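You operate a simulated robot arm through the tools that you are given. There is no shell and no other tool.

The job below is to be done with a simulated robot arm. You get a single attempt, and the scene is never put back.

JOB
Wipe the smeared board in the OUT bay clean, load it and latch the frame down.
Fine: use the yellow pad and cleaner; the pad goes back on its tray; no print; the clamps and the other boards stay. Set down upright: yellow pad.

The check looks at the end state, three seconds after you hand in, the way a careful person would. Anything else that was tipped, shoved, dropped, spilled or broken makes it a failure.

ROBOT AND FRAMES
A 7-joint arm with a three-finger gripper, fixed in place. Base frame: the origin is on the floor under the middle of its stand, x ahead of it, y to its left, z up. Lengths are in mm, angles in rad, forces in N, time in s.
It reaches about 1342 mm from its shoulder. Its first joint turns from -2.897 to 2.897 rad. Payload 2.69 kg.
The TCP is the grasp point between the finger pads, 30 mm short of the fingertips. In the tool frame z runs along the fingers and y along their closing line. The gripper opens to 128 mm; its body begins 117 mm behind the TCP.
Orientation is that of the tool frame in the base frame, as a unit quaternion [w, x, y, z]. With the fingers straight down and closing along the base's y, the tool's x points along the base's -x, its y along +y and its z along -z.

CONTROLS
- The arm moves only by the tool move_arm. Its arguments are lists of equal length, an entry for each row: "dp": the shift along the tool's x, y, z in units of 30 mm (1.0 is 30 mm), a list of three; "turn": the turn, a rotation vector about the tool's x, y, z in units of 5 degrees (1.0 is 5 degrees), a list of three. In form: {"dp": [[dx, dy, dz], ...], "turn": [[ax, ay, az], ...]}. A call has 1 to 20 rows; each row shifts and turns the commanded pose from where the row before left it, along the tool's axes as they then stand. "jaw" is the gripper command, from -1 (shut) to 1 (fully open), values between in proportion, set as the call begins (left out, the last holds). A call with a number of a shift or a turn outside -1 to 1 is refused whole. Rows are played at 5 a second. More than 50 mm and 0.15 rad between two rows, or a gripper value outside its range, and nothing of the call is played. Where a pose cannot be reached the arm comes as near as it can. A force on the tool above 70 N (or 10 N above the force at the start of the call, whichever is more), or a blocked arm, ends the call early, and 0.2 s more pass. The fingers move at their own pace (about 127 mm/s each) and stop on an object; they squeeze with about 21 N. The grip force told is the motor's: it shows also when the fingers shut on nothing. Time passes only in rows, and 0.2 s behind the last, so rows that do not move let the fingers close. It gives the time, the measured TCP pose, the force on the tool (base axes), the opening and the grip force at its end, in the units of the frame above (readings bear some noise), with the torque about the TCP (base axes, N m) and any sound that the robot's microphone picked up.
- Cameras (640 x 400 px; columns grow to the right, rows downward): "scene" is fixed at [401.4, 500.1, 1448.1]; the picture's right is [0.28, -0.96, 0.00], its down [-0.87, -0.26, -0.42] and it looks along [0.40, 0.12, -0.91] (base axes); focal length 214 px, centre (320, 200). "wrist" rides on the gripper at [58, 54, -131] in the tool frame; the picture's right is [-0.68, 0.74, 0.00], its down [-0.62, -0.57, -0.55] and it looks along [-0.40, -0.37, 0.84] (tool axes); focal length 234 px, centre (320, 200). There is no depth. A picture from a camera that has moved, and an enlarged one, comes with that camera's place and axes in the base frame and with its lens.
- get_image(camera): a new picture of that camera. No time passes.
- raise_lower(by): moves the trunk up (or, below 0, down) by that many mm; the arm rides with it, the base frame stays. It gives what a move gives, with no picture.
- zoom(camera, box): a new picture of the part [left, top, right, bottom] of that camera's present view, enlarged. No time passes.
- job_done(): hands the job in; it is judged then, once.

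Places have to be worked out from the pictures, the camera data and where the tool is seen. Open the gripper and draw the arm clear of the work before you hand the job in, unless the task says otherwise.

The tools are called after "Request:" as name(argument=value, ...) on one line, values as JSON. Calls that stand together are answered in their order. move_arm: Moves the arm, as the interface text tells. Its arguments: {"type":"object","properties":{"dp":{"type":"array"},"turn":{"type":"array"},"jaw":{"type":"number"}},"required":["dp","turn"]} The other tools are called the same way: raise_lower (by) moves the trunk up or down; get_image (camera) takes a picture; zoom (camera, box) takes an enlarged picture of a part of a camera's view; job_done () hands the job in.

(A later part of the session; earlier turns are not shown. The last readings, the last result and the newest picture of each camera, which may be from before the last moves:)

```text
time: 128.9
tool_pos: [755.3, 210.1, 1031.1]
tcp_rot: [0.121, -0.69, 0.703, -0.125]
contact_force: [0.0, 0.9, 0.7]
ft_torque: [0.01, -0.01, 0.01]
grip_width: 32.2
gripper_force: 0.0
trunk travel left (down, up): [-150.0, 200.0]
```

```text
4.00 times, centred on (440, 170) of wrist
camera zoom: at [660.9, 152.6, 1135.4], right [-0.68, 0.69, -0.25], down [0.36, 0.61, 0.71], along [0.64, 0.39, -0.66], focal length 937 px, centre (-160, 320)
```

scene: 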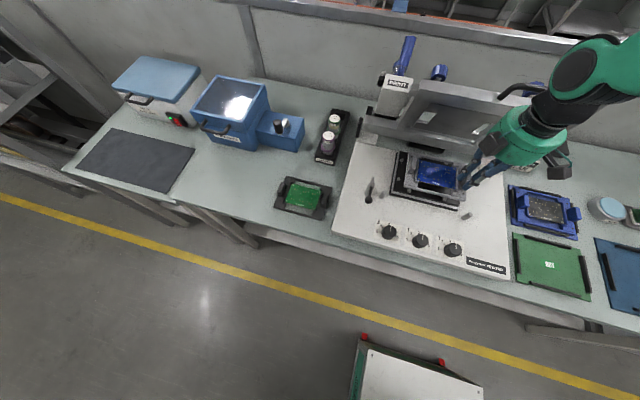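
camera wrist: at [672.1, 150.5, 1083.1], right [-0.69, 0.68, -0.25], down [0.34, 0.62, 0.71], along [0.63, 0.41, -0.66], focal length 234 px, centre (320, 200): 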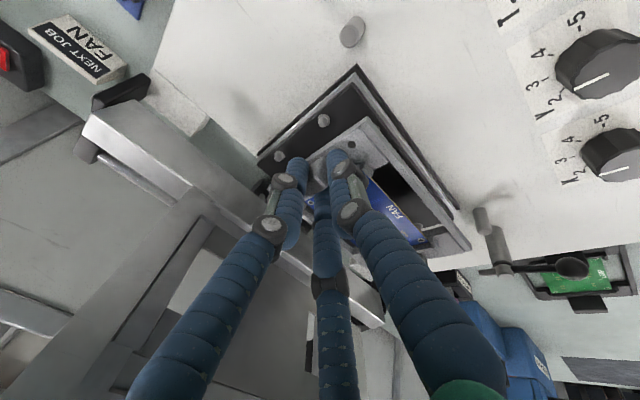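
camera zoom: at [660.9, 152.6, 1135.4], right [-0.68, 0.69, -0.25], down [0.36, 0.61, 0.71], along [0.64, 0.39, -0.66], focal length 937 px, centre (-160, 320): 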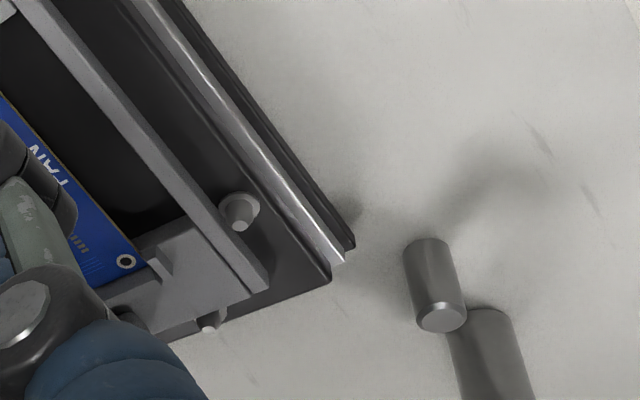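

The carrier is flat and nested (board holes give no tilt, yaw ≈0). Now I study the frame and handle for closing; first a full wrist view from here.

Request:
get_image(camera="wrist")

Request:
get_image(camera="scene")

```text
taken
camera wrist: at [660.9, 152.6, 1135.4], right [-0.68, 0.69, -0.25], down [0.36, 0.61, 0.71], along [0.64, 0.39, -0.66], focal length 234 px, centre (320, 200)
```

wrist: 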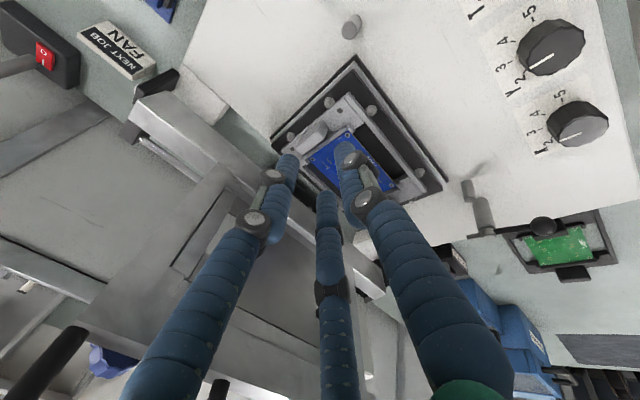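

```text
taken
```

scene: 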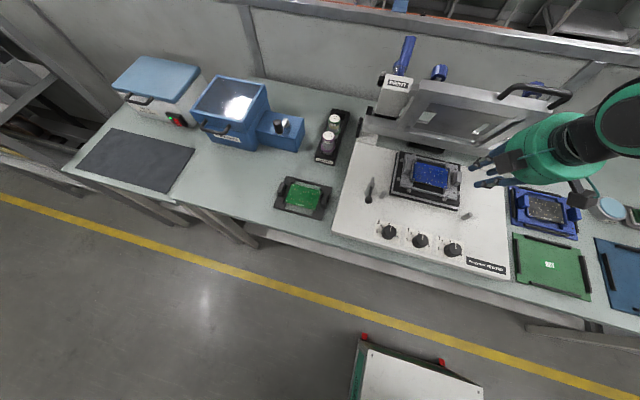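

I move the hand back and up to look at the handle and frame front bar from the operator side.

Request:
move_arm(dp=[[0.433, -0.4186, -0.871], [0.433, -0.4186, -0.871], [0.433, -0.4186, -0.871], [0.433, -0.4186, -0.871], [0.433, -0.4186, -0.871], [0.433, -0.4186, -0.871], [0.433, -0.4186, -0.871]], turn=[[0, 0, 0], [0, 0, 0], [0, 0, 0], [0, 0, 0], [0, 0, 0], [0, 0, 0], [0, 0, 0]], jaw=1)

Request:
get_image(camera="wrist")

Request:
zoom(camera="scene", box=[400, 40, 600, 200])

```text
time: 130.5
tool_pos: [774.3, 118.0, 1233.9]
tcp_rot: [0.122, -0.689, 0.703, -0.123]
contact_force: [-0.3, 0.4, 0.5]
ft_torque: [-0.01, 0.02, 0.0]
grip_width: 127.9
gripper_force: 0.1
trunk travel left (down, up): [-150.0, 200.0]
```

```text
taken
camera wrist: at [679.6, 61.6, 1337.3], right [-0.68, 0.69, -0.25], down [0.36, 0.61, 0.71], along [0.64, 0.39, -0.66], focal length 234 px, centre (320, 200)
```

wrist: 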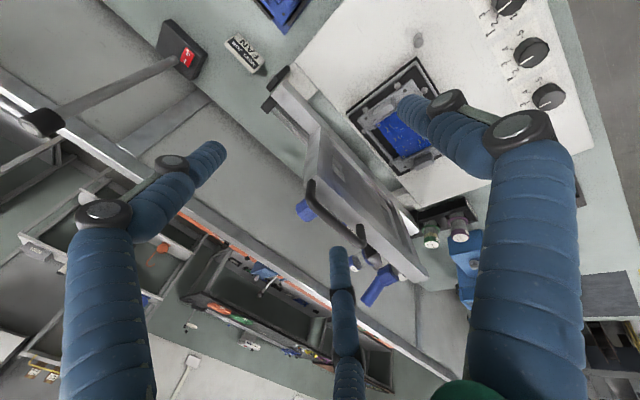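

```text
2.50 times, centred on (500, 120) of scene
camera zoom: at [401.4, 500.1, 1448.1], right [0.28, -0.96, 0.0], down [-0.87, -0.26, -0.42], along [0.4, 0.12, -0.91], focal length 536 px, centre (-130, 400)
```

zoom: 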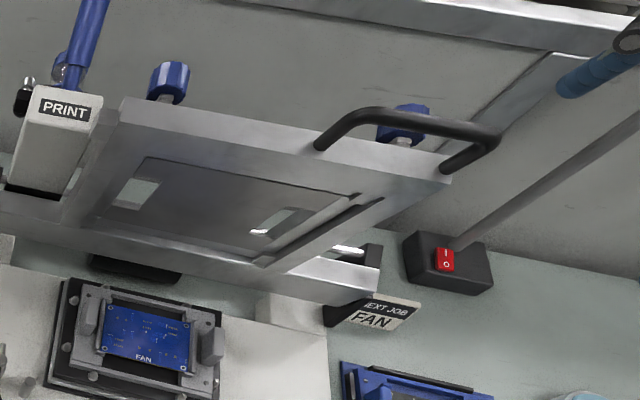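

Now the handle is visible to both cameras; I zoom on it in the wrist view to triangulate.

Request:
zoom(camera="wrist", box=[250, 50, 450, 310])

Request:
zoom(camera="scene", box=[480, 60, 600, 140])

```text
1.54 times, centred on (350, 180) of wrist
camera zoom: at [679.6, 61.6, 1337.3], right [-0.68, 0.69, -0.25], down [0.36, 0.61, 0.71], along [0.64, 0.39, -0.66], focal length 360 px, centre (274, 231)
```

zoom: 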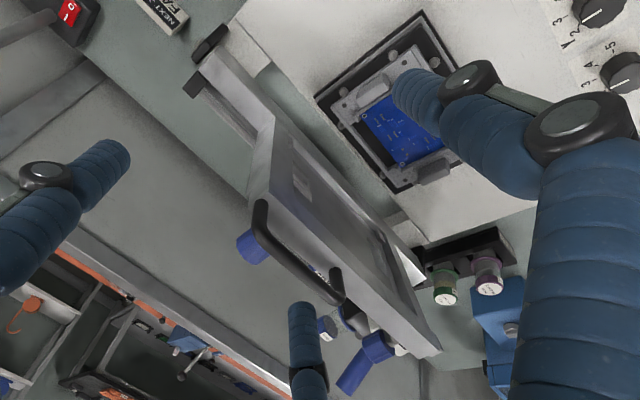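

```text
5.00 times, centred on (540, 100) of scene
camera zoom: at [401.4, 500.1, 1448.1], right [0.28, -0.96, 0.0], down [-0.87, -0.26, -0.42], along [0.4, 0.12, -0.91], focal length 1072 px, centre (-780, 700)
```

zoom: 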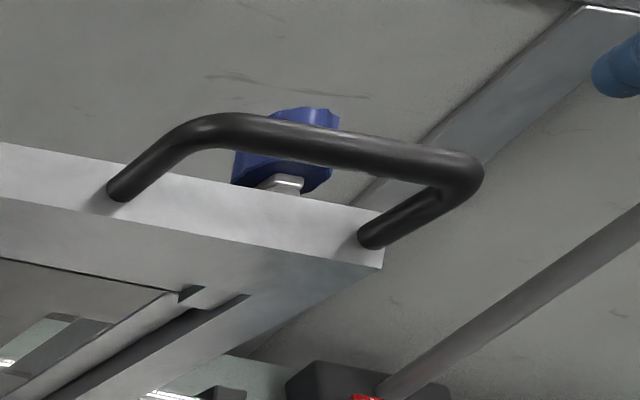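

The handle's grip bar runs along y from ≈156 to 250 at (856, ·, 1168); frame leans ~75° open with hinge near (928,900). I'll grip the bar with vertical fingers (thumb in front, two fingers behind). First I un-tilt the hand and restore yaw.

Request:
move_arm(dp=[[0, 0, 0], [0, 0, 0], [0, 0, 0], [0, 0, 0], [0, 0, 0], [0, 0, 0]], turn=[[-1, 0, 0], [-1, 0, 0], [-1, 0, 0], [-1, 0, 0], [0, 0, -0.24], [0, 0, 0]], jaw=-0.3125)

Request:
get_image(camera="wrist")

```text
time: 131.9
tool_pos: [773.9, 117.8, 1234.0]
tcp_rot: [0.0, 0.708, -0.707, 0.0]
contact_force: [0.3, 0.8, 0.3]
ft_torque: [-0.02, -0.02, 0.03]
grip_width: 44.2
gripper_force: 0.0
trunk travel left (down, up): [-150.0, 200.0]
```

```text
taken
camera wrist: at [722.2, 59.3, 1364.3], right [-0.74, 0.68, 0.0], down [0.56, 0.62, 0.55], along [0.37, 0.41, -0.84], focal length 234 px, centre (320, 200)
```

wrist: 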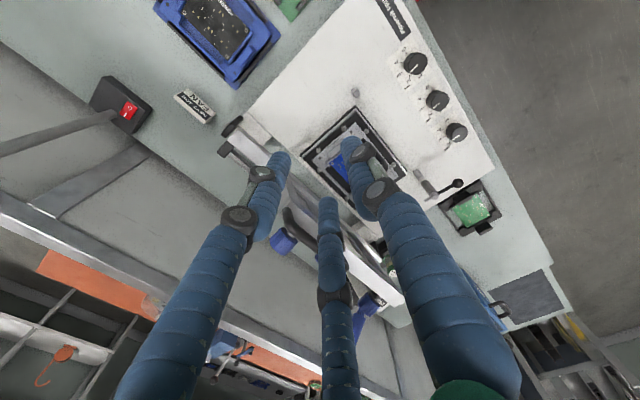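

I move above the handle bar at (861,205,1250) and look down to refine.

Request:
move_arm(dp=[[-0.727, -0.727, -0.133], [-0.727, -0.727, -0.133], [-0.727, -0.727, -0.133], [-0.727, -0.727, -0.133], [0, 0, 0]], turn=[[0, 0, 0], [0, 0, 0], [0, 0, 0], [0, 0, 0], [0, 0, 0]])

Request:
get_image(camera="wrist")

Request:
zoom(camera="wrist", box=[220, 60, 420, 240])

Request:
zoom(camera="scene", box=[440, 20, 640, 160])

```text
time: 133.1
tool_pos: [862.1, 205.7, 1249.9]
tcp_rot: [0.0, 0.708, -0.706, 0.0]
contact_force: [-0.2, 0.1, -0.8]
ft_torque: [-0.02, 0.04, 0.0]
grip_width: 43.9
gripper_force: 0.0
trunk travel left (down, up): [-150.0, 200.0]
```

```text
taken
camera wrist: at [809.9, 147.7, 1380.3], right [-0.74, 0.68, 0.0], down [0.56, 0.62, 0.55], along [0.37, 0.4, -0.84], focal length 234 px, centre (320, 200)
```

wrist: 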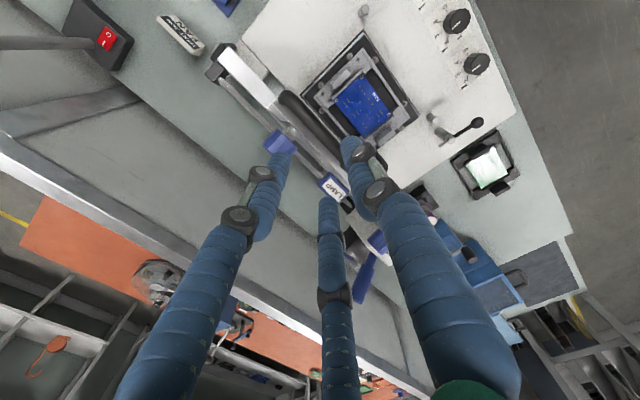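

```text
2.22 times, centred on (320, 150) of wrist
camera zoom: at [809.9, 147.7, 1380.3], right [-0.74, 0.68, 0.0], down [0.56, 0.62, 0.55], along [0.37, 0.4, -0.84], focal length 520 px, centre (320, 311)
```

zoom: 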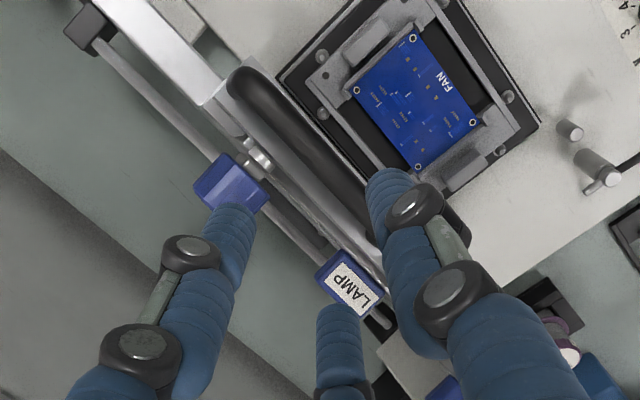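

```text
2.86 times, centred on (540, 90) of scene
camera zoom: at [401.4, 500.1, 1448.1], right [0.28, -0.96, 0.0], down [-0.87, -0.26, -0.42], along [0.4, 0.12, -0.91], focal length 613 px, centre (-309, 514)
```

zoom: 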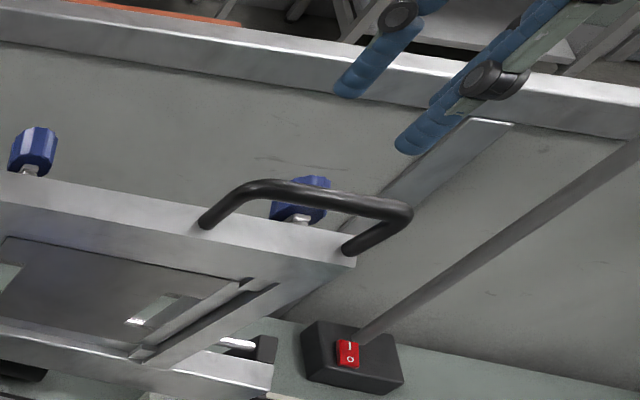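

The handle bar is right below the fingers, at x≈857. (The clamped stencil says LAMP, but the clamps are to stay.) I lower to z≈1186 around the bar.

Request:
move_arm(dp=[[0, 0, 0.6], [0, 0, 0.6], [0, 0, 0.4], [0, 0, 0.3], [0, 0, 0.23], [0, 0, 0]], turn=[[0, 0, 0], [0, 0, 0], [0, 0, 0], [0, 0, 0], [0, 0, 0], [0, 0, 0]])

Request:
zoom(camera="wrist", box=[240, 90, 400, 230])

Request:
zoom(camera="scene", box=[470, 50, 610, 150])

```text
time: 134.5
tool_pos: [860.5, 205.2, 1186.3]
tcp_rot: [0.0, 0.707, -0.707, -0.001]
contact_force: [0.2, 0.0, -0.6]
ft_torque: [-0.01, -0.03, 0.01]
grip_width: 44.1
gripper_force: 0.0
trunk travel left (down, up): [-150.0, 200.0]
```

```text
2.86 times, centred on (320, 160) of wrist
camera zoom: at [809.4, 147.0, 1316.1], right [-0.74, 0.68, 0.0], down [0.56, 0.62, 0.55], along [0.37, 0.4, -0.84], focal length 669 px, centre (320, 314)
```

zoom: 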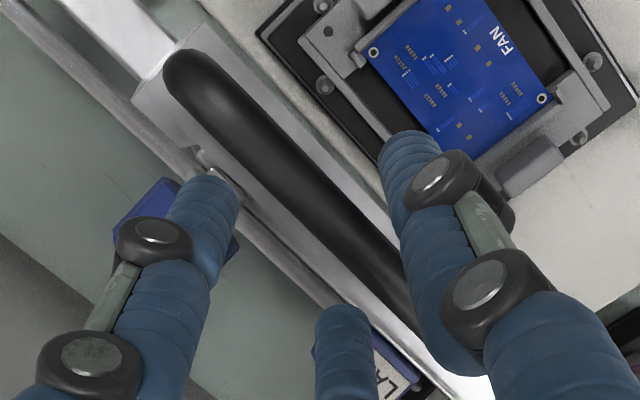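

```text
4.00 times, centred on (540, 100) of scene
camera zoom: at [401.4, 500.1, 1448.1], right [0.28, -0.96, 0.0], down [-0.87, -0.26, -0.42], along [0.4, 0.12, -0.91], focal length 858 px, centre (-560, 600)
```

zoom: 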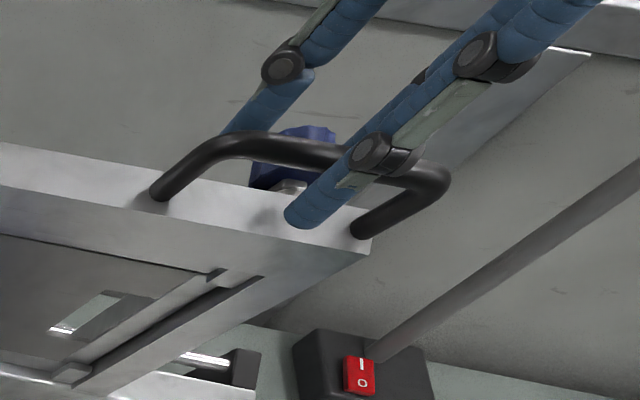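

The bar lies between the thumb (front) and the two rear fingers. I close on it.

Request:
move_arm(dp=[[0, 0, 0], [0, 0, 0], [0, 0, 0], [0, 0, 0]], turn=[[0, 0, 0], [0, 0, 0], [0, 0, 0], [0, 0, 0]], jaw=-1)

Request:
zoom(camera="scene", box=[470, 50, 610, 150])

```text
time: 135.5
tool_pos: [856.0, 205.3, 1184.9]
tcp_rot: [0.002, 0.708, -0.706, 0.0]
contact_force: [-60.4, -1.6, -15.0]
ft_torque: [0.33, 0.66, 0.11]
grip_width: 19.6
gripper_force: 44.2
trunk travel left (down, up): [-150.0, 200.0]
```

```text
4.00 times, centred on (540, 100) of scene
camera zoom: at [401.4, 500.1, 1448.1], right [0.28, -0.96, 0.0], down [-0.87, -0.26, -0.42], along [0.4, 0.12, -0.91], focal length 858 px, centre (-560, 600)
```

zoom: 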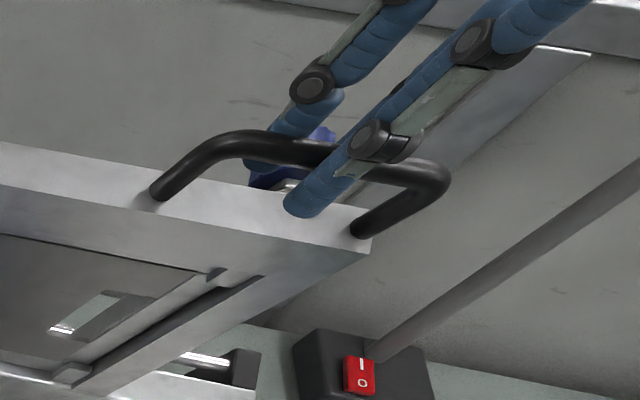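

The thumb pushed against the frame's open stop (−60 N). I back the hand off in −x to centre the bar between the fingers.

Request:
move_arm(dp=[[0, 0.1, 0], [0, 0, 0]], turn=[[0, 0, 0], [0, 0, 0]])

Request:
move_arm(dp=[[0, 0.07, 0], [0, 0, 0]], turn=[[0, 0, 0], [0, 0, 0]])

```text
time: 136.1
tool_pos: [855.7, 205.4, 1184.0]
tcp_rot: [0.001, 0.708, -0.707, 0.0]
contact_force: [-43.5, -0.2, -22.8]
ft_torque: [-0.17, 0.39, 0.13]
grip_width: 19.4
gripper_force: 44.9
trunk travel left (down, up): [-150.0, 200.0]
```

```text
time: 136.7
tool_pos: [856.2, 206.1, 1185.4]
tcp_rot: [0.0, 0.707, -0.707, -0.001]
contact_force: [-29.6, -0.7, -28.2]
ft_torque: [-0.33, 0.2, 0.13]
grip_width: 19.4
gripper_force: 44.5
trunk travel left (down, up): [-150.0, 200.0]
```

Fx is easing but now the fingers pull down (−28 N): the closing fingers want the bar nearer the palm. I lower ~2.5 mm and go another 2 mm in −x.

Request:
move_arm(dp=[[0, 0.05, 0.08], [0, 0, 0]], turn=[[0, 0, 0], [0, 0, 0]])

Request:
move_arm(dp=[[0, 0.05, 0.05], [0, 0, 0]], turn=[[0, 0, 0], [0, 0, 0]])

Request:
zoom(camera="scene", box=[470, 50, 610, 150])

Request:
zoom(camera="wrist", box=[240, 90, 400, 230])

```text
time: 137.3
tool_pos: [856.2, 205.0, 1185.3]
tcp_rot: [-0.002, 0.708, -0.706, 0.001]
contact_force: [-13.8, 0.1, -15.4]
ft_torque: [-0.66, 0.09, 0.16]
grip_width: 19.4
gripper_force: 44.3
trunk travel left (down, up): [-150.0, 200.0]
```

```text
time: 137.9
tool_pos: [855.3, 205.7, 1184.0]
tcp_rot: [-0.003, 0.707, -0.707, 0.001]
contact_force: [0.6, -0.3, 2.8]
ft_torque: [-0.08, -0.25, 0.18]
grip_width: 19.3
gripper_force: 44.6
trunk travel left (down, up): [-150.0, 200.0]
```

```text
4.00 times, centred on (540, 100) of scene
camera zoom: at [401.4, 500.1, 1448.1], right [0.28, -0.96, 0.0], down [-0.87, -0.26, -0.42], along [0.4, 0.12, -0.91], focal length 858 px, centre (-560, 600)
```

zoom: 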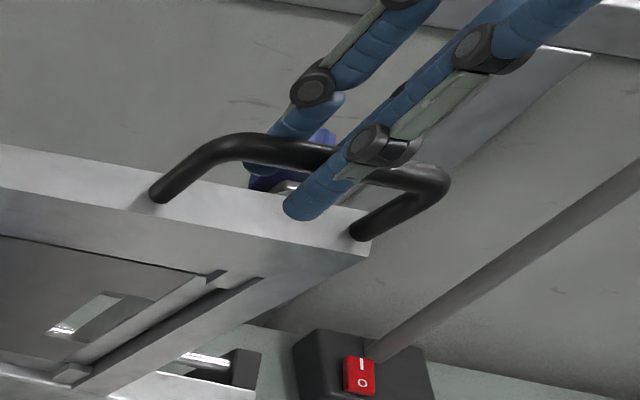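

```text
2.86 times, centred on (320, 160) of wrist
camera zoom: at [801.9, 146.8, 1314.8], right [-0.74, 0.68, 0.0], down [0.56, 0.62, 0.55], along [0.38, 0.41, -0.83], focal length 669 px, centre (320, 314)
```

zoom: 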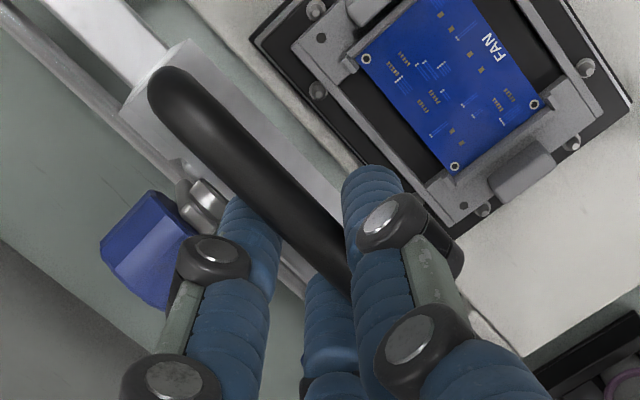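

Grip on the handle is now force-free. I test a first small step of the closing arc (Δx −11, Δz −3 mm) and check forces.

Request:
move_arm(dp=[[0, 0.19, 0.05], [0, 0.19, 0.06], [0, 0, 0]], turn=[[0, 0, 0], [0, 0, 0], [0, 0, 0]])

Request:
zoom(camera="scene", box=[440, 50, 600, 170])

```text
time: 138.7
tool_pos: [842.7, 205.4, 1179.2]
tcp_rot: [-0.001, 0.707, -0.707, 0.0]
contact_force: [-3.0, 1.8, 10.9]
ft_torque: [0.33, 0.05, 0.24]
grip_width: 19.2
gripper_force: 44.2
trunk travel left (down, up): [-150.0, 200.0]
```

```text
3.33 times, centred on (520, 110) of scene
camera zoom: at [401.4, 500.1, 1448.1], right [0.28, -0.96, 0.0], down [-0.87, -0.26, -0.42], along [0.4, 0.12, -0.91], focal length 715 px, centre (-347, 500)
```

zoom: 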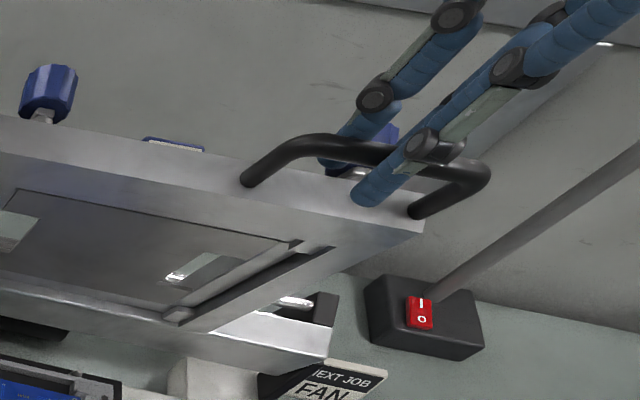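

The frame follows nicely; +11 N in z says I went slightly too deep radially. I continue with an adjusted arc step (Δx −14, Δz −2).

Request:
move_arm(dp=[[0, 0.16, 0.0], [0, 0.16, 0.03], [0, 0.15, 0.03], [0, 0, 0]], turn=[[0, 0, 0], [0, 0, 0], [0, 0, 0], [0, 0, 0]])

```text
time: 139.7
tool_pos: [829.1, 206.0, 1173.2]
tcp_rot: [0.001, 0.708, -0.707, 0.0]
contact_force: [7.9, 1.6, -15.3]
ft_torque: [0.14, -0.1, 0.3]
grip_width: 19.1
gripper_force: 44.9
trunk travel left (down, up): [-150.0, 200.0]
```

Fitting the measured positions gives an arc centre ≈(948,923) in TCP terms with radius ≈277 mm, now at φ≈64.6°. I continue to φ≈58.6°.

Request:
move_arm(dp=[[0, 0.277, 0.169], [0, 0.277, 0.169], [0, 0.277, 0.169], [0, 0, 0]], turn=[[0, 0, 0], [0, 0, 0], [0, 0, 0], [0, 0, 0]])

Request:
get_image(camera="wrist")

```text
time: 140.7
tool_pos: [803.0, 206.4, 1161.7]
tcp_rot: [0.0, 0.708, -0.707, -0.001]
contact_force: [4.3, -1.9, -6.7]
ft_torque: [-0.63, -0.07, 0.36]
grip_width: 19.5
gripper_force: 44.0
trunk travel left (down, up): [-150.0, 200.0]
```

```text
taken
camera wrist: at [751.6, 147.0, 1291.8], right [-0.74, 0.68, 0.0], down [0.56, 0.62, 0.55], along [0.37, 0.4, -0.84], focal length 234 px, centre (320, 200)
```

wrist: 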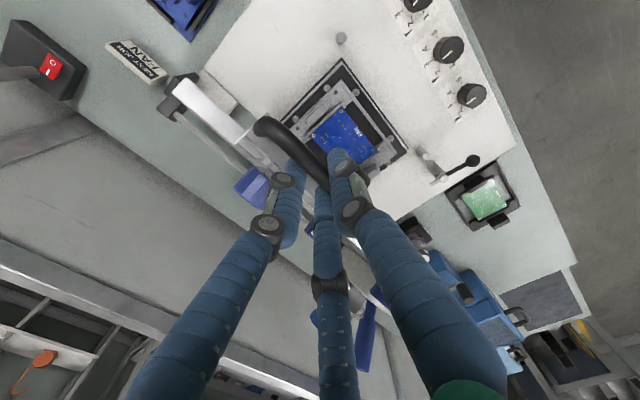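

Forces are low. I continue down the arc to about φ=50°.

Request:
move_arm(dp=[[0, 0.345, 0.2], [0, 0.33, 0.22], [0, 0.32, 0.235], [0, 0.305, 0.25], [0, 0, 0]], turn=[[0, 0, 0], [0, 0, 0], [0, 0, 0], [0, 0, 0], [0, 0, 0]])

Request:
zoom(camera="scene", box=[380, 60, 560, 200])

```text
time: 141.9
tool_pos: [764.0, 206.2, 1133.5]
tcp_rot: [0.0, 0.707, -0.707, 0.0]
contact_force: [3.1, 2.3, -4.3]
ft_torque: [0.25, 0.01, 0.47]
grip_width: 19.3
gripper_force: 44.4
trunk travel left (down, up): [-150.0, 200.0]
```

```text
2.86 times, centred on (470, 130) of scene
camera zoom: at [401.4, 500.1, 1448.1], right [0.28, -0.96, 0.0], down [-0.87, -0.26, -0.42], along [0.4, 0.12, -0.91], focal length 613 px, centre (-109, 400)
```

zoom: 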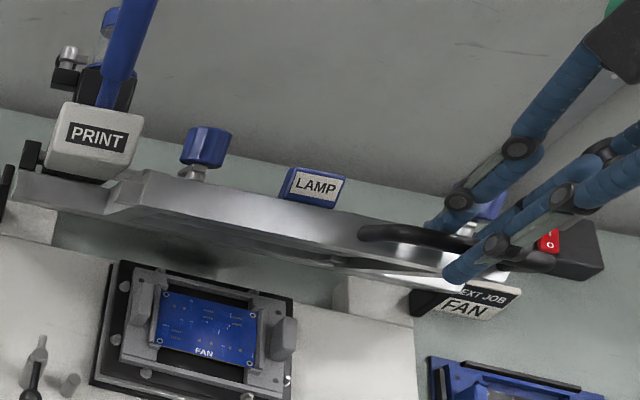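

Works smoothly (forces < 5 N). Next segment to φ≈38°.

Request:
move_arm(dp=[[0, 0.29, 0.257], [0, 0.28, 0.267], [0, 0.257, 0.267], [0, 0.257, 0.29], [0, 0.233, 0.29], [0, 0, 0]], turn=[[0, 0, 0], [0, 0, 0], [0, 0, 0], [0, 0, 0], [0, 0, 0], [0, 0, 0]])

Request:
get_image(camera="scene")

Request:
zoom(camera="wrist", box=[200, 60, 480, 280])

```text
time: 143.3
tool_pos: [724.3, 205.6, 1092.0]
tcp_rot: [0.001, 0.707, -0.707, 0.001]
contact_force: [0.3, 3.2, -2.9]
ft_torque: [-0.03, 0.04, 0.55]
grip_width: 19.6
gripper_force: 44.7
trunk travel left (down, up): [-150.0, 200.0]
```

```text
taken
```

scene: 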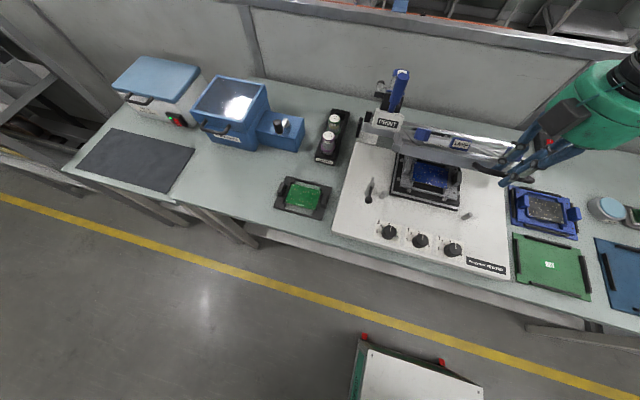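

```text
1.82 times, centred on (340, 170) of wrist
camera zoom: at [672.3, 146.9, 1223.0], right [-0.74, 0.68, 0.0], down [0.56, 0.62, 0.55], along [0.37, 0.4, -0.84], focal length 426 px, centre (284, 254)
```

zoom: 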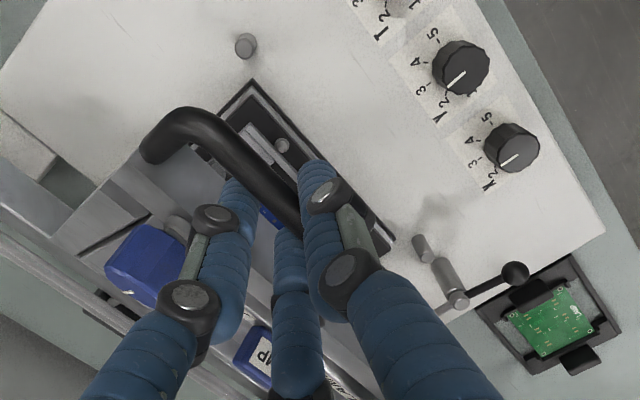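

Half way (φ≈38°), forces tiny. I go on to φ≈20°.

Request:
move_arm(dp=[[0, 0.287, 0.387], [0, 0.267, 0.403], [0, 0.247, 0.417], [0, 0.223, 0.43], [0, 0.2, 0.44], [0, 0.177, 0.45], [0, 0, 0]], turn=[[0, 0, 0], [0, 0, 0], [0, 0, 0], [0, 0, 0], [0, 0, 0], [0, 0, 0], [0, 0, 0]])

Request:
zoom(camera="scene", box=[350, 60, 530, 230])

Request:
zoom(camera="wrist", box=[200, 60, 480, 280])

```text
time: 144.9
tool_pos: [682.2, 205.8, 1015.8]
tcp_rot: [0.001, 0.708, -0.706, 0.0]
contact_force: [8.5, -5.6, -6.8]
ft_torque: [-0.3, -0.11, 0.74]
grip_width: 19.5
gripper_force: 44.6
trunk travel left (down, up): [-150.0, 200.0]
```

```text
2.35 times, centred on (440, 145) of scene
camera zoom: at [401.4, 500.1, 1448.1], right [0.28, -0.96, 0.0], down [-0.87, -0.26, -0.42], along [0.4, 0.12, -0.91], focal length 505 px, centre (38, 329)
```

zoom: 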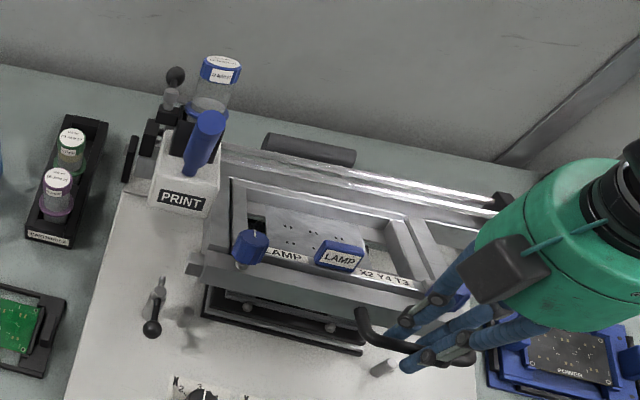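

```text
1.82 times, centred on (340, 170) of wrist
camera zoom: at [630.9, 146.9, 1146.8], right [-0.74, 0.68, 0.0], down [0.56, 0.62, 0.55], along [0.37, 0.4, -0.84], focal length 426 px, centre (284, 254)
```

zoom: 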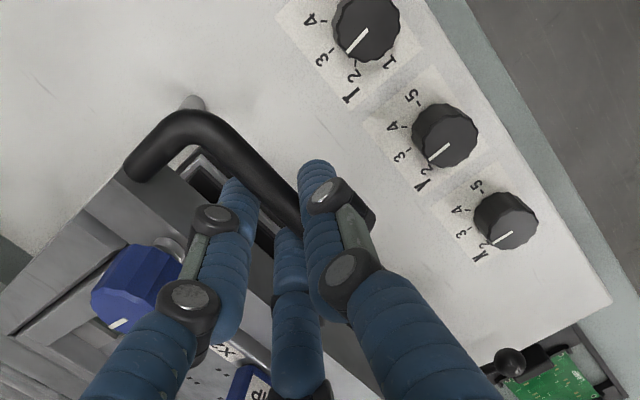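

The frame is at ~20°. I check the clearance between the rear finger and the blue clamp knob before going further.

Request:
zoom(camera="wrist", box=[230, 130, 330, 250])

Request:
zoom(camera="scene", box=[460, 160, 520, 220])

```text
3.33 times, centred on (280, 190) of wrist
camera zoom: at [630.9, 146.9, 1146.8], right [-0.74, 0.68, 0.0], down [0.56, 0.62, 0.55], along [0.37, 0.4, -0.84], focal length 781 px, centre (453, 233)
```

zoom: 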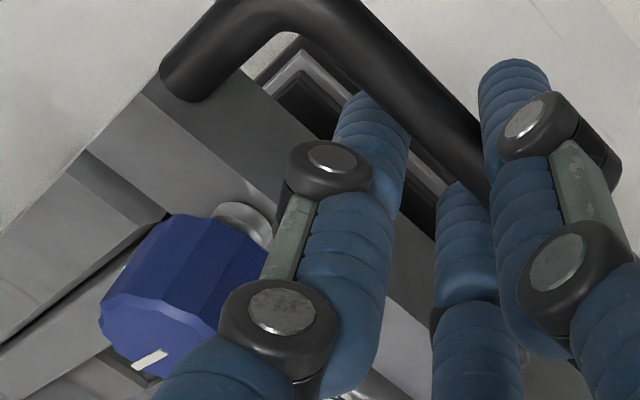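

```text
6.67 times, centred on (490, 190) of scene
camera zoom: at [401.4, 500.1, 1448.1], right [0.28, -0.96, 0.0], down [-0.87, -0.26, -0.42], along [0.4, 0.12, -0.91], focal length 1430 px, centre (-813, 267)
```

zoom: 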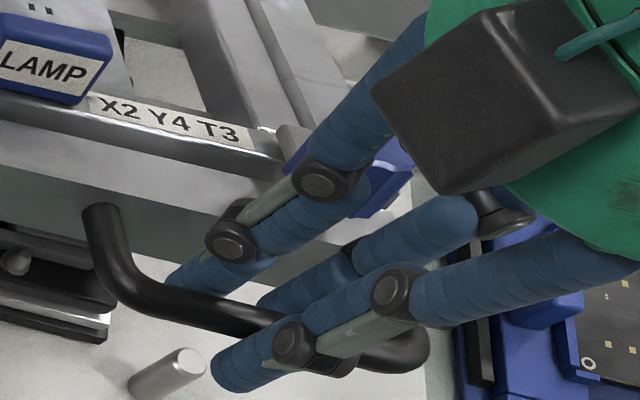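

By computed geometry the finger clears the knob by ≥10 mm all the way. I continue down to φ≈8°, with a small inward correction.

Request:
move_arm(dp=[[0, 0.128, 0.466], [0, 0.13, 0.467], [0, 0.103, 0.47], [0, 0.08, 0.477], [0, 0, 0]], turn=[[0, 0, 0], [0, 0, 0], [0, 0, 0], [0, 0, 0], [0, 0, 0]])

Request:
zoom(camera="scene", box=[350, 100, 530, 250])

Request:
zoom(camera="wrist", box=[200, 60, 420, 260])

```text
time: 146.1
tool_pos: [669.9, 205.0, 960.1]
tcp_rot: [0.0, 0.707, -0.707, 0.0]
contact_force: [1.3, -3.6, -4.1]
ft_torque: [0.0, 0.01, 0.66]
grip_width: 20.0
gripper_force: 44.6
trunk travel left (down, up): [-150.0, 200.0]
```

```text
2.67 times, centred on (440, 175) of scene
camera zoom: at [401.4, 500.1, 1448.1], right [0.28, -0.96, 0.0], down [-0.87, -0.26, -0.42], along [0.4, 0.12, -0.91], focal length 572 px, centre (0, 267)
```

zoom: 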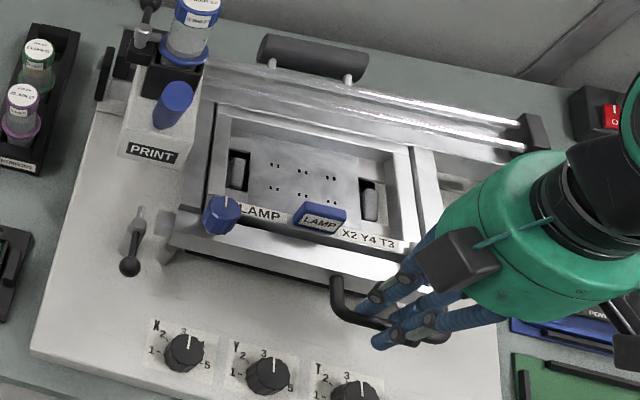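

```text
2.00 times, centred on (310, 160) of wrist
camera zoom: at [617.5, 146.9, 1091.0], right [-0.74, 0.68, 0.0], down [0.56, 0.62, 0.55], along [0.37, 0.41, -0.84], focal length 468 px, centre (340, 280)
```

zoom: 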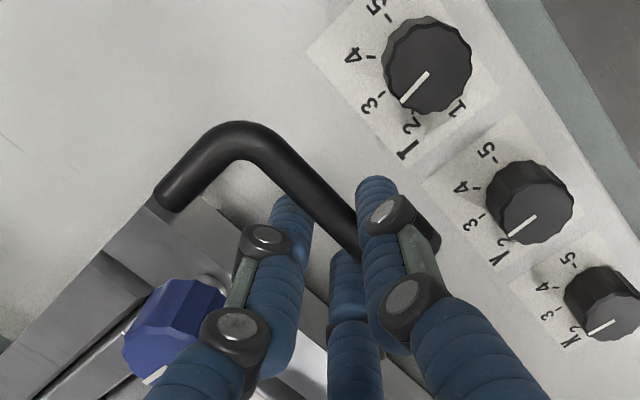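

The carrier's blocks line up with the stencil windows. I lower on to φ≈2° and check for contact with the stops.

Request:
move_arm(dp=[[0, 0.05, 0.32], [0, 0.04, 0.32], [0, 0.03, 0.32], [0, 0, 0]], turn=[[0, 0, 0], [0, 0, 0], [0, 0, 0], [0, 0, 0]])

Request:
zoom(camera="scene", box=[350, 100, 530, 250])

```text
time: 147.1
tool_pos: [667.4, 204.7, 930.9]
tcp_rot: [-0.001, 0.708, -0.706, 0.001]
contact_force: [9.7, -0.6, -3.6]
ft_torque: [-0.13, -0.18, 0.77]
grip_width: 19.7
gripper_force: 44.7
trunk travel left (down, up): [-150.0, 200.0]
```

```text
2.67 times, centred on (440, 175) of scene
camera zoom: at [401.4, 500.1, 1448.1], right [0.28, -0.96, 0.0], down [-0.87, -0.26, -0.42], along [0.4, 0.12, -0.91], focal length 572 px, centre (0, 267)
```

zoom: 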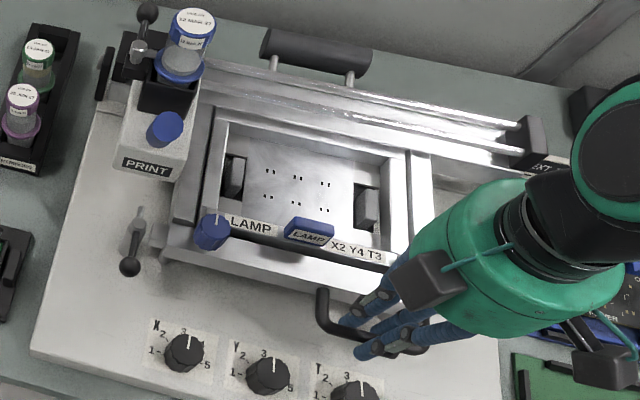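

Almost closed. I continue down in ~4 mm steps with a small +x correction, watching Fz for the stop.

Request:
move_arm(dp=[[0, -0.03, 0.13], [0, 0, 0]], turn=[[0, 0, 0], [0, 0, 0]])

Request:
move_arm(dp=[[0, -0.01, 0.13], [0, 0, 0]], turn=[[0, 0, 0], [0, 0, 0]])

Request:
move_arm(dp=[[0, -0.01, 0.1], [0, 0, 0]], turn=[[0, 0, 0], [0, 0, 0]])

```text
time: 147.7
tool_pos: [667.9, 205.1, 928.4]
tcp_rot: [-0.001, 0.708, -0.707, 0.0]
contact_force: [5.8, 1.8, -4.3]
ft_torque: [0.24, -0.08, 0.72]
grip_width: 19.8
gripper_force: 44.9
trunk travel left (down, up): [-150.0, 200.0]
```

```text
time: 148.3
tool_pos: [666.5, 206.4, 924.5]
tcp_rot: [0.0, 0.708, -0.706, -0.001]
contact_force: [2.8, 1.9, -4.0]
ft_torque: [0.04, -0.05, 0.72]
grip_width: 19.6
gripper_force: 44.6
trunk travel left (down, up): [-150.0, 200.0]
```

```text
time: 148.9
tool_pos: [668.7, 205.3, 922.1]
tcp_rot: [0.0, 0.708, -0.706, 0.001]
contact_force: [-5.9, 3.9, 9.9]
ft_torque: [-0.41, 0.15, 0.67]
grip_width: 19.5
gripper_force: 44.9
trunk travel left (down, up): [-150.0, 200.0]
```

Fz rose to +10 N at z≈922: the frame has met something – hopefully its stops. I look closely.

Request:
zoom(camera="scene", box=[350, 150, 420, 220])

Request:
zoom(camera="scene", box=[395, 130, 475, 200])

Request:
zoom(camera="wrist", box=[180, 60, 420, 260])

```text
5.71 times, centred on (385, 185) of scene
camera zoom: at [401.4, 500.1, 1448.1], right [0.28, -0.96, 0.0], down [-0.87, -0.26, -0.42], along [0.4, 0.12, -0.91], focal length 1226 px, centre (-51, 286)
```

zoom: 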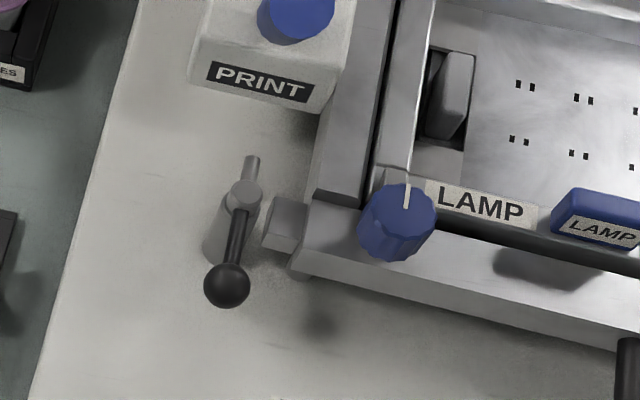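

```text
5.71 times, centred on (435, 165) of scene
camera zoom: at [401.4, 500.1, 1448.1], right [0.28, -0.96, 0.0], down [-0.87, -0.26, -0.42], along [0.4, 0.12, -0.91], focal length 1226 px, centre (-337, 400)
```

zoom: 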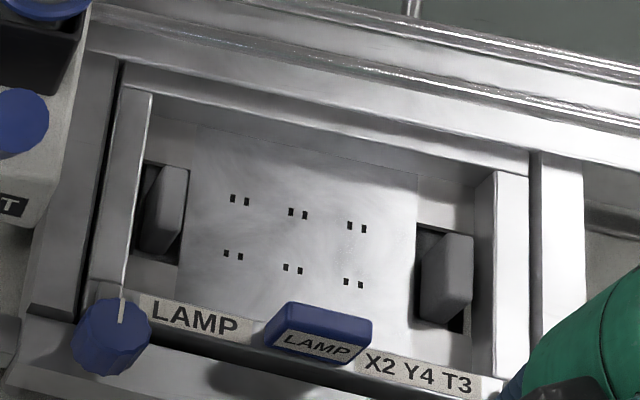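

```text
2.00 times, centred on (300, 160) of wrist
camera zoom: at [615.0, 146.9, 1052.4], right [-0.74, 0.68, 0.0], down [0.56, 0.62, 0.55], along [0.37, 0.41, -0.84], focal length 468 px, centre (360, 280)
```

zoom: 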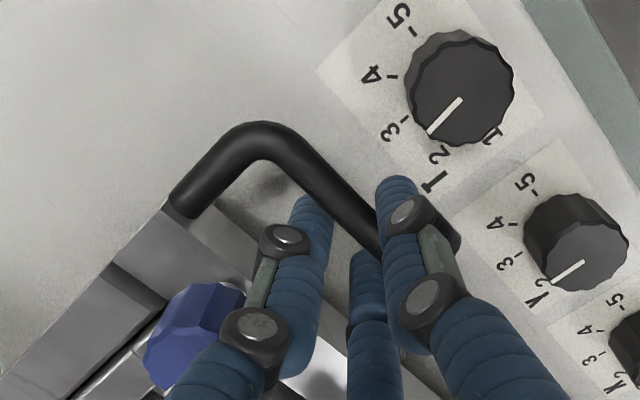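

The frame looks closed (left tab beside the latch, blocks through the windows). I press 1 mm more to confirm it is at a hard stop.

Request:
move_arm(dp=[[0, 0, 0.04], [0, 0, 0]], turn=[[0, 0, 0], [0, 0, 0]])

```text
time: 149.5
tool_pos: [666.5, 205.7, 922.3]
tcp_rot: [-0.002, 0.708, -0.706, 0.001]
contact_force: [-9.0, 2.6, 26.0]
ft_torque: [-0.45, 0.26, 0.67]
grip_width: 19.7
gripper_force: 44.5
trunk travel left (down, up): [-150.0, 200.0]
```

Hard stop confirmed (+16 N per mm). I relieve the load, open only slightly (the T knob is close in front of the thumb) and lift off the handle.

Request:
move_arm(dp=[[0, 0, -0.05], [0, 0, 0]], turn=[[0, 0, 0], [0, 0, 0]])

Request:
move_arm(dp=[[0, 0, 0], [0, 0, 0], [0, 0, 0]], turn=[[0, 0, 0], [0, 0, 0], [0, 0, 0]], jaw=-0.5)

Request:
zoom(camera="wrist", box=[220, 80, 440, 250])

```text
time: 150.1
tool_pos: [668.0, 205.5, 922.5]
tcp_rot: [0.0, 0.708, -0.707, 0.0]
contact_force: [-3.5, 4.0, 15.3]
ft_torque: [0.4, 0.1, 0.68]
grip_width: 19.9
gripper_force: 44.4
trunk travel left (down, up): [-150.0, 200.0]
```

```text
time: 150.9
tool_pos: [667.7, 205.2, 922.2]
tcp_rot: [0.0, 0.708, -0.706, -0.001]
contact_force: [0.4, 0.2, -0.4]
ft_torque: [0.01, 0.01, 0.0]
grip_width: 32.0
gripper_force: 0.0
trunk travel left (down, up): [-150.0, 200.0]
```

```text
2.35 times, centred on (330, 165) of wrist
camera zoom: at [615.4, 146.8, 1051.8], right [-0.74, 0.68, 0.0], down [0.56, 0.62, 0.55], along [0.37, 0.4, -0.84], focal length 551 px, centre (296, 282)
```

zoom: 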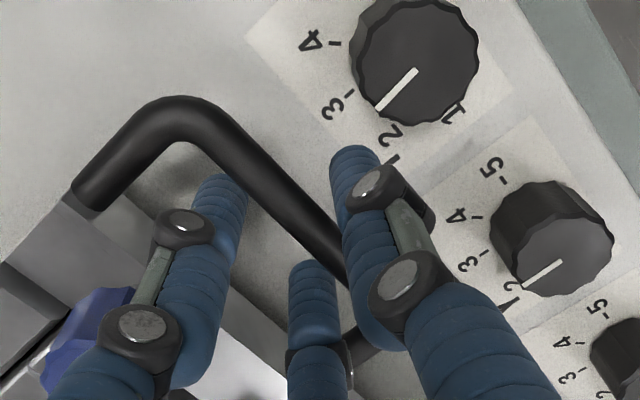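

Free of the bar. I lift straight up 90 mm.

Request:
move_arm(dp=[[0, 0, -0.3], [0, 0, -0.6], [0, 0, -0.8], [0, 0, -0.8], [0, 0, -0.8]], turn=[[0, 0, 0], [0, 0, 0], [0, 0, 0], [0, 0, 0], [0, 0, 0]])

Request:
get_image(camera="scene")

Request:
zoom(camera="scene", box=[345, 120, 525, 260])

```text
time: 152.1
tool_pos: [667.1, 205.8, 1019.8]
tcp_rot: [0.0, 0.708, -0.707, -0.001]
contact_force: [0.1, 0.5, 0.0]
ft_torque: [0.01, -0.04, -0.03]
grip_width: 31.8
gripper_force: 0.1
trunk travel left (down, up): [-150.0, 200.0]
```

```text
taken
```

scene: 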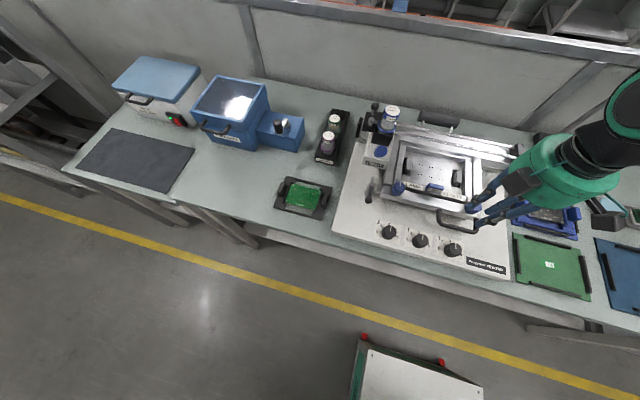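

```text
2.86 times, centred on (435, 190) of scene
camera zoom: at [401.4, 500.1, 1448.1], right [0.28, -0.96, 0.0], down [-0.87, -0.26, -0.42], along [0.4, 0.12, -0.91], focal length 613 px, centre (-9, 229)
```

zoom: 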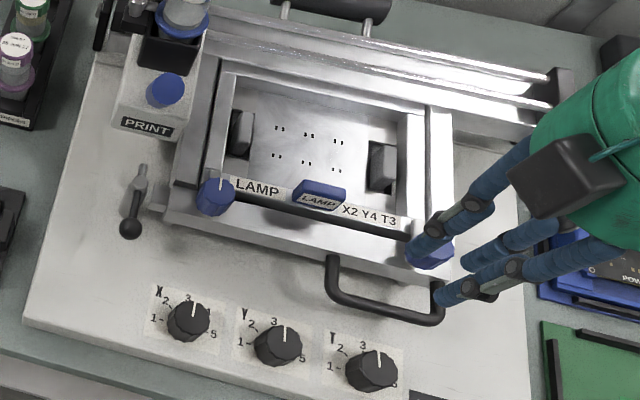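

The frame stays closed by itself. Next the latch: I close the fingers into a pusher and move left toward the latch for a close view.

Request:
move_arm(dp=[[-0.83, 0.01, 0], [-0.83, 0.01, 0], [-0.83, 0.01, 0], [-0.83, 0.01, 0], [-0.83, 0.01, 0], [-0.83, 0.01, 0], [-0.83, 0.01, 0], [0, 0, 0]], turn=[[0, 0, 0], [0, 0, 0], [0, 0, 0], [0, 0, 0], [0, 0, 0], [0, 0, 0], [0, 0, 0], [0, 0, 0]], jaw=-1)

Request:
get_image(camera="wrist")

Request:
zoom(camera="wrist", box=[240, 40, 440, 220])

Request:
zoom(camera="scene", box=[350, 150, 420, 220])

```text
time: 153.9
tool_pos: [665.7, 380.6, 1019.8]
tcp_rot: [-0.001, 0.707, -0.707, 0.001]
contact_force: [-0.5, 0.2, -0.1]
ft_torque: [-0.02, -0.01, 0.02]
grip_width: 2.5
gripper_force: 21.2
trunk travel left (down, up): [-150.0, 200.0]
```

```text
taken
camera wrist: at [613.2, 322.0, 1150.5], right [-0.74, 0.68, 0.0], down [0.56, 0.62, 0.55], along [0.37, 0.4, -0.84], focal length 234 px, centre (320, 200)
```

wrist: 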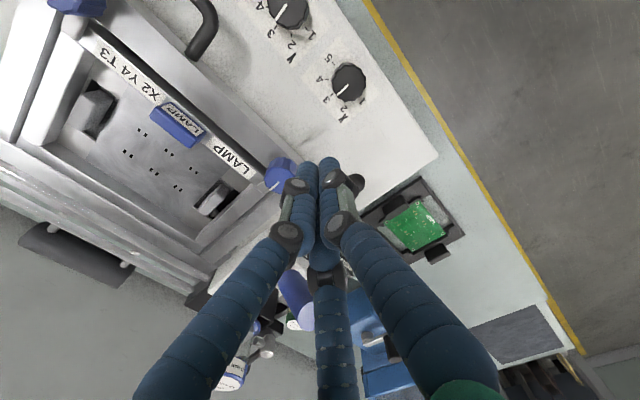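

```text
2.22 times, centred on (340, 130) of wrist
camera zoom: at [613.2, 322.0, 1150.5], right [-0.74, 0.68, 0.0], down [0.56, 0.62, 0.55], along [0.37, 0.4, -0.84], focal length 520 px, centre (276, 356)
```

zoom: 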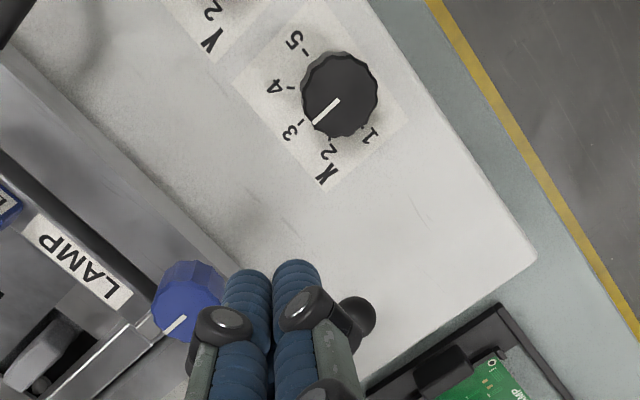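

```text
5.71 times, centred on (385, 185) of scene
camera zoom: at [401.4, 500.1, 1448.1], right [0.28, -0.96, 0.0], down [-0.87, -0.26, -0.42], along [0.4, 0.12, -0.91], focal length 1226 px, centre (-51, 286)
```

zoom: 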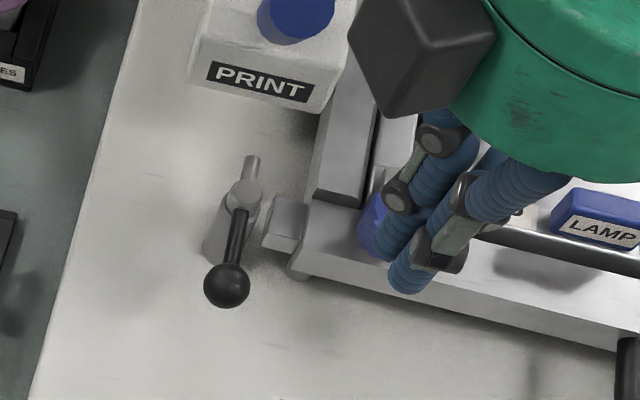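

Ball located at ≈(670.5,442,921). I position the closed fingers beside it at (664,407) and lower so the tips are at about ball mid-height.

Request:
move_arm(dp=[[-0.88, 0.05, 0], [0, 0, 0.8], [0, 0, 0.8], [0, 0, 0.6], [0, 0, 0.4], [0, 0, 0]], turn=[[0, 0, 0], [0, 0, 0], [0, 0, 0], [0, 0, 0], [0, 0, 0], [0, 0, 0]])

Request:
zoom(camera="scene", box=[350, 150, 420, 220])

Request:
zoom(camera="wrist", box=[240, 80, 440, 240])

```text
time: 155.3
tool_pos: [663.5, 405.7, 942.6]
tcp_rot: [-0.001, 0.708, -0.706, 0.0]
contact_force: [0.2, 0.2, -0.2]
ft_torque: [-0.04, 0.02, -0.02]
grip_width: 2.2
gripper_force: 21.4
trunk travel left (down, up): [-150.0, 200.0]
```

```text
5.71 times, centred on (385, 185) of scene
camera zoom: at [401.4, 500.1, 1448.1], right [0.28, -0.96, 0.0], down [-0.87, -0.26, -0.42], along [0.4, 0.12, -0.91], focal length 1226 px, centre (-51, 286)
```

zoom: 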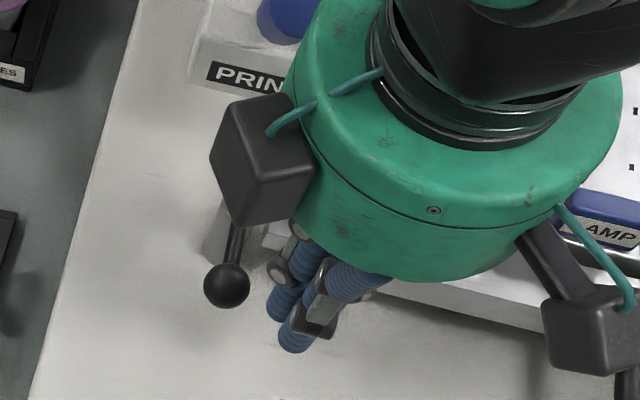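

```text
2.50 times, centred on (340, 160) of wrist
camera zoom: at [611.2, 347.7, 1072.4], right [-0.74, 0.68, 0.0], down [0.56, 0.62, 0.55], along [0.37, 0.4, -0.84], focal length 585 px, centre (270, 300)
```

zoom: 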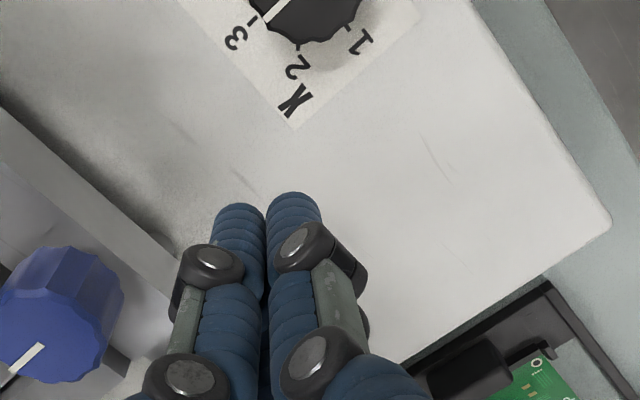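

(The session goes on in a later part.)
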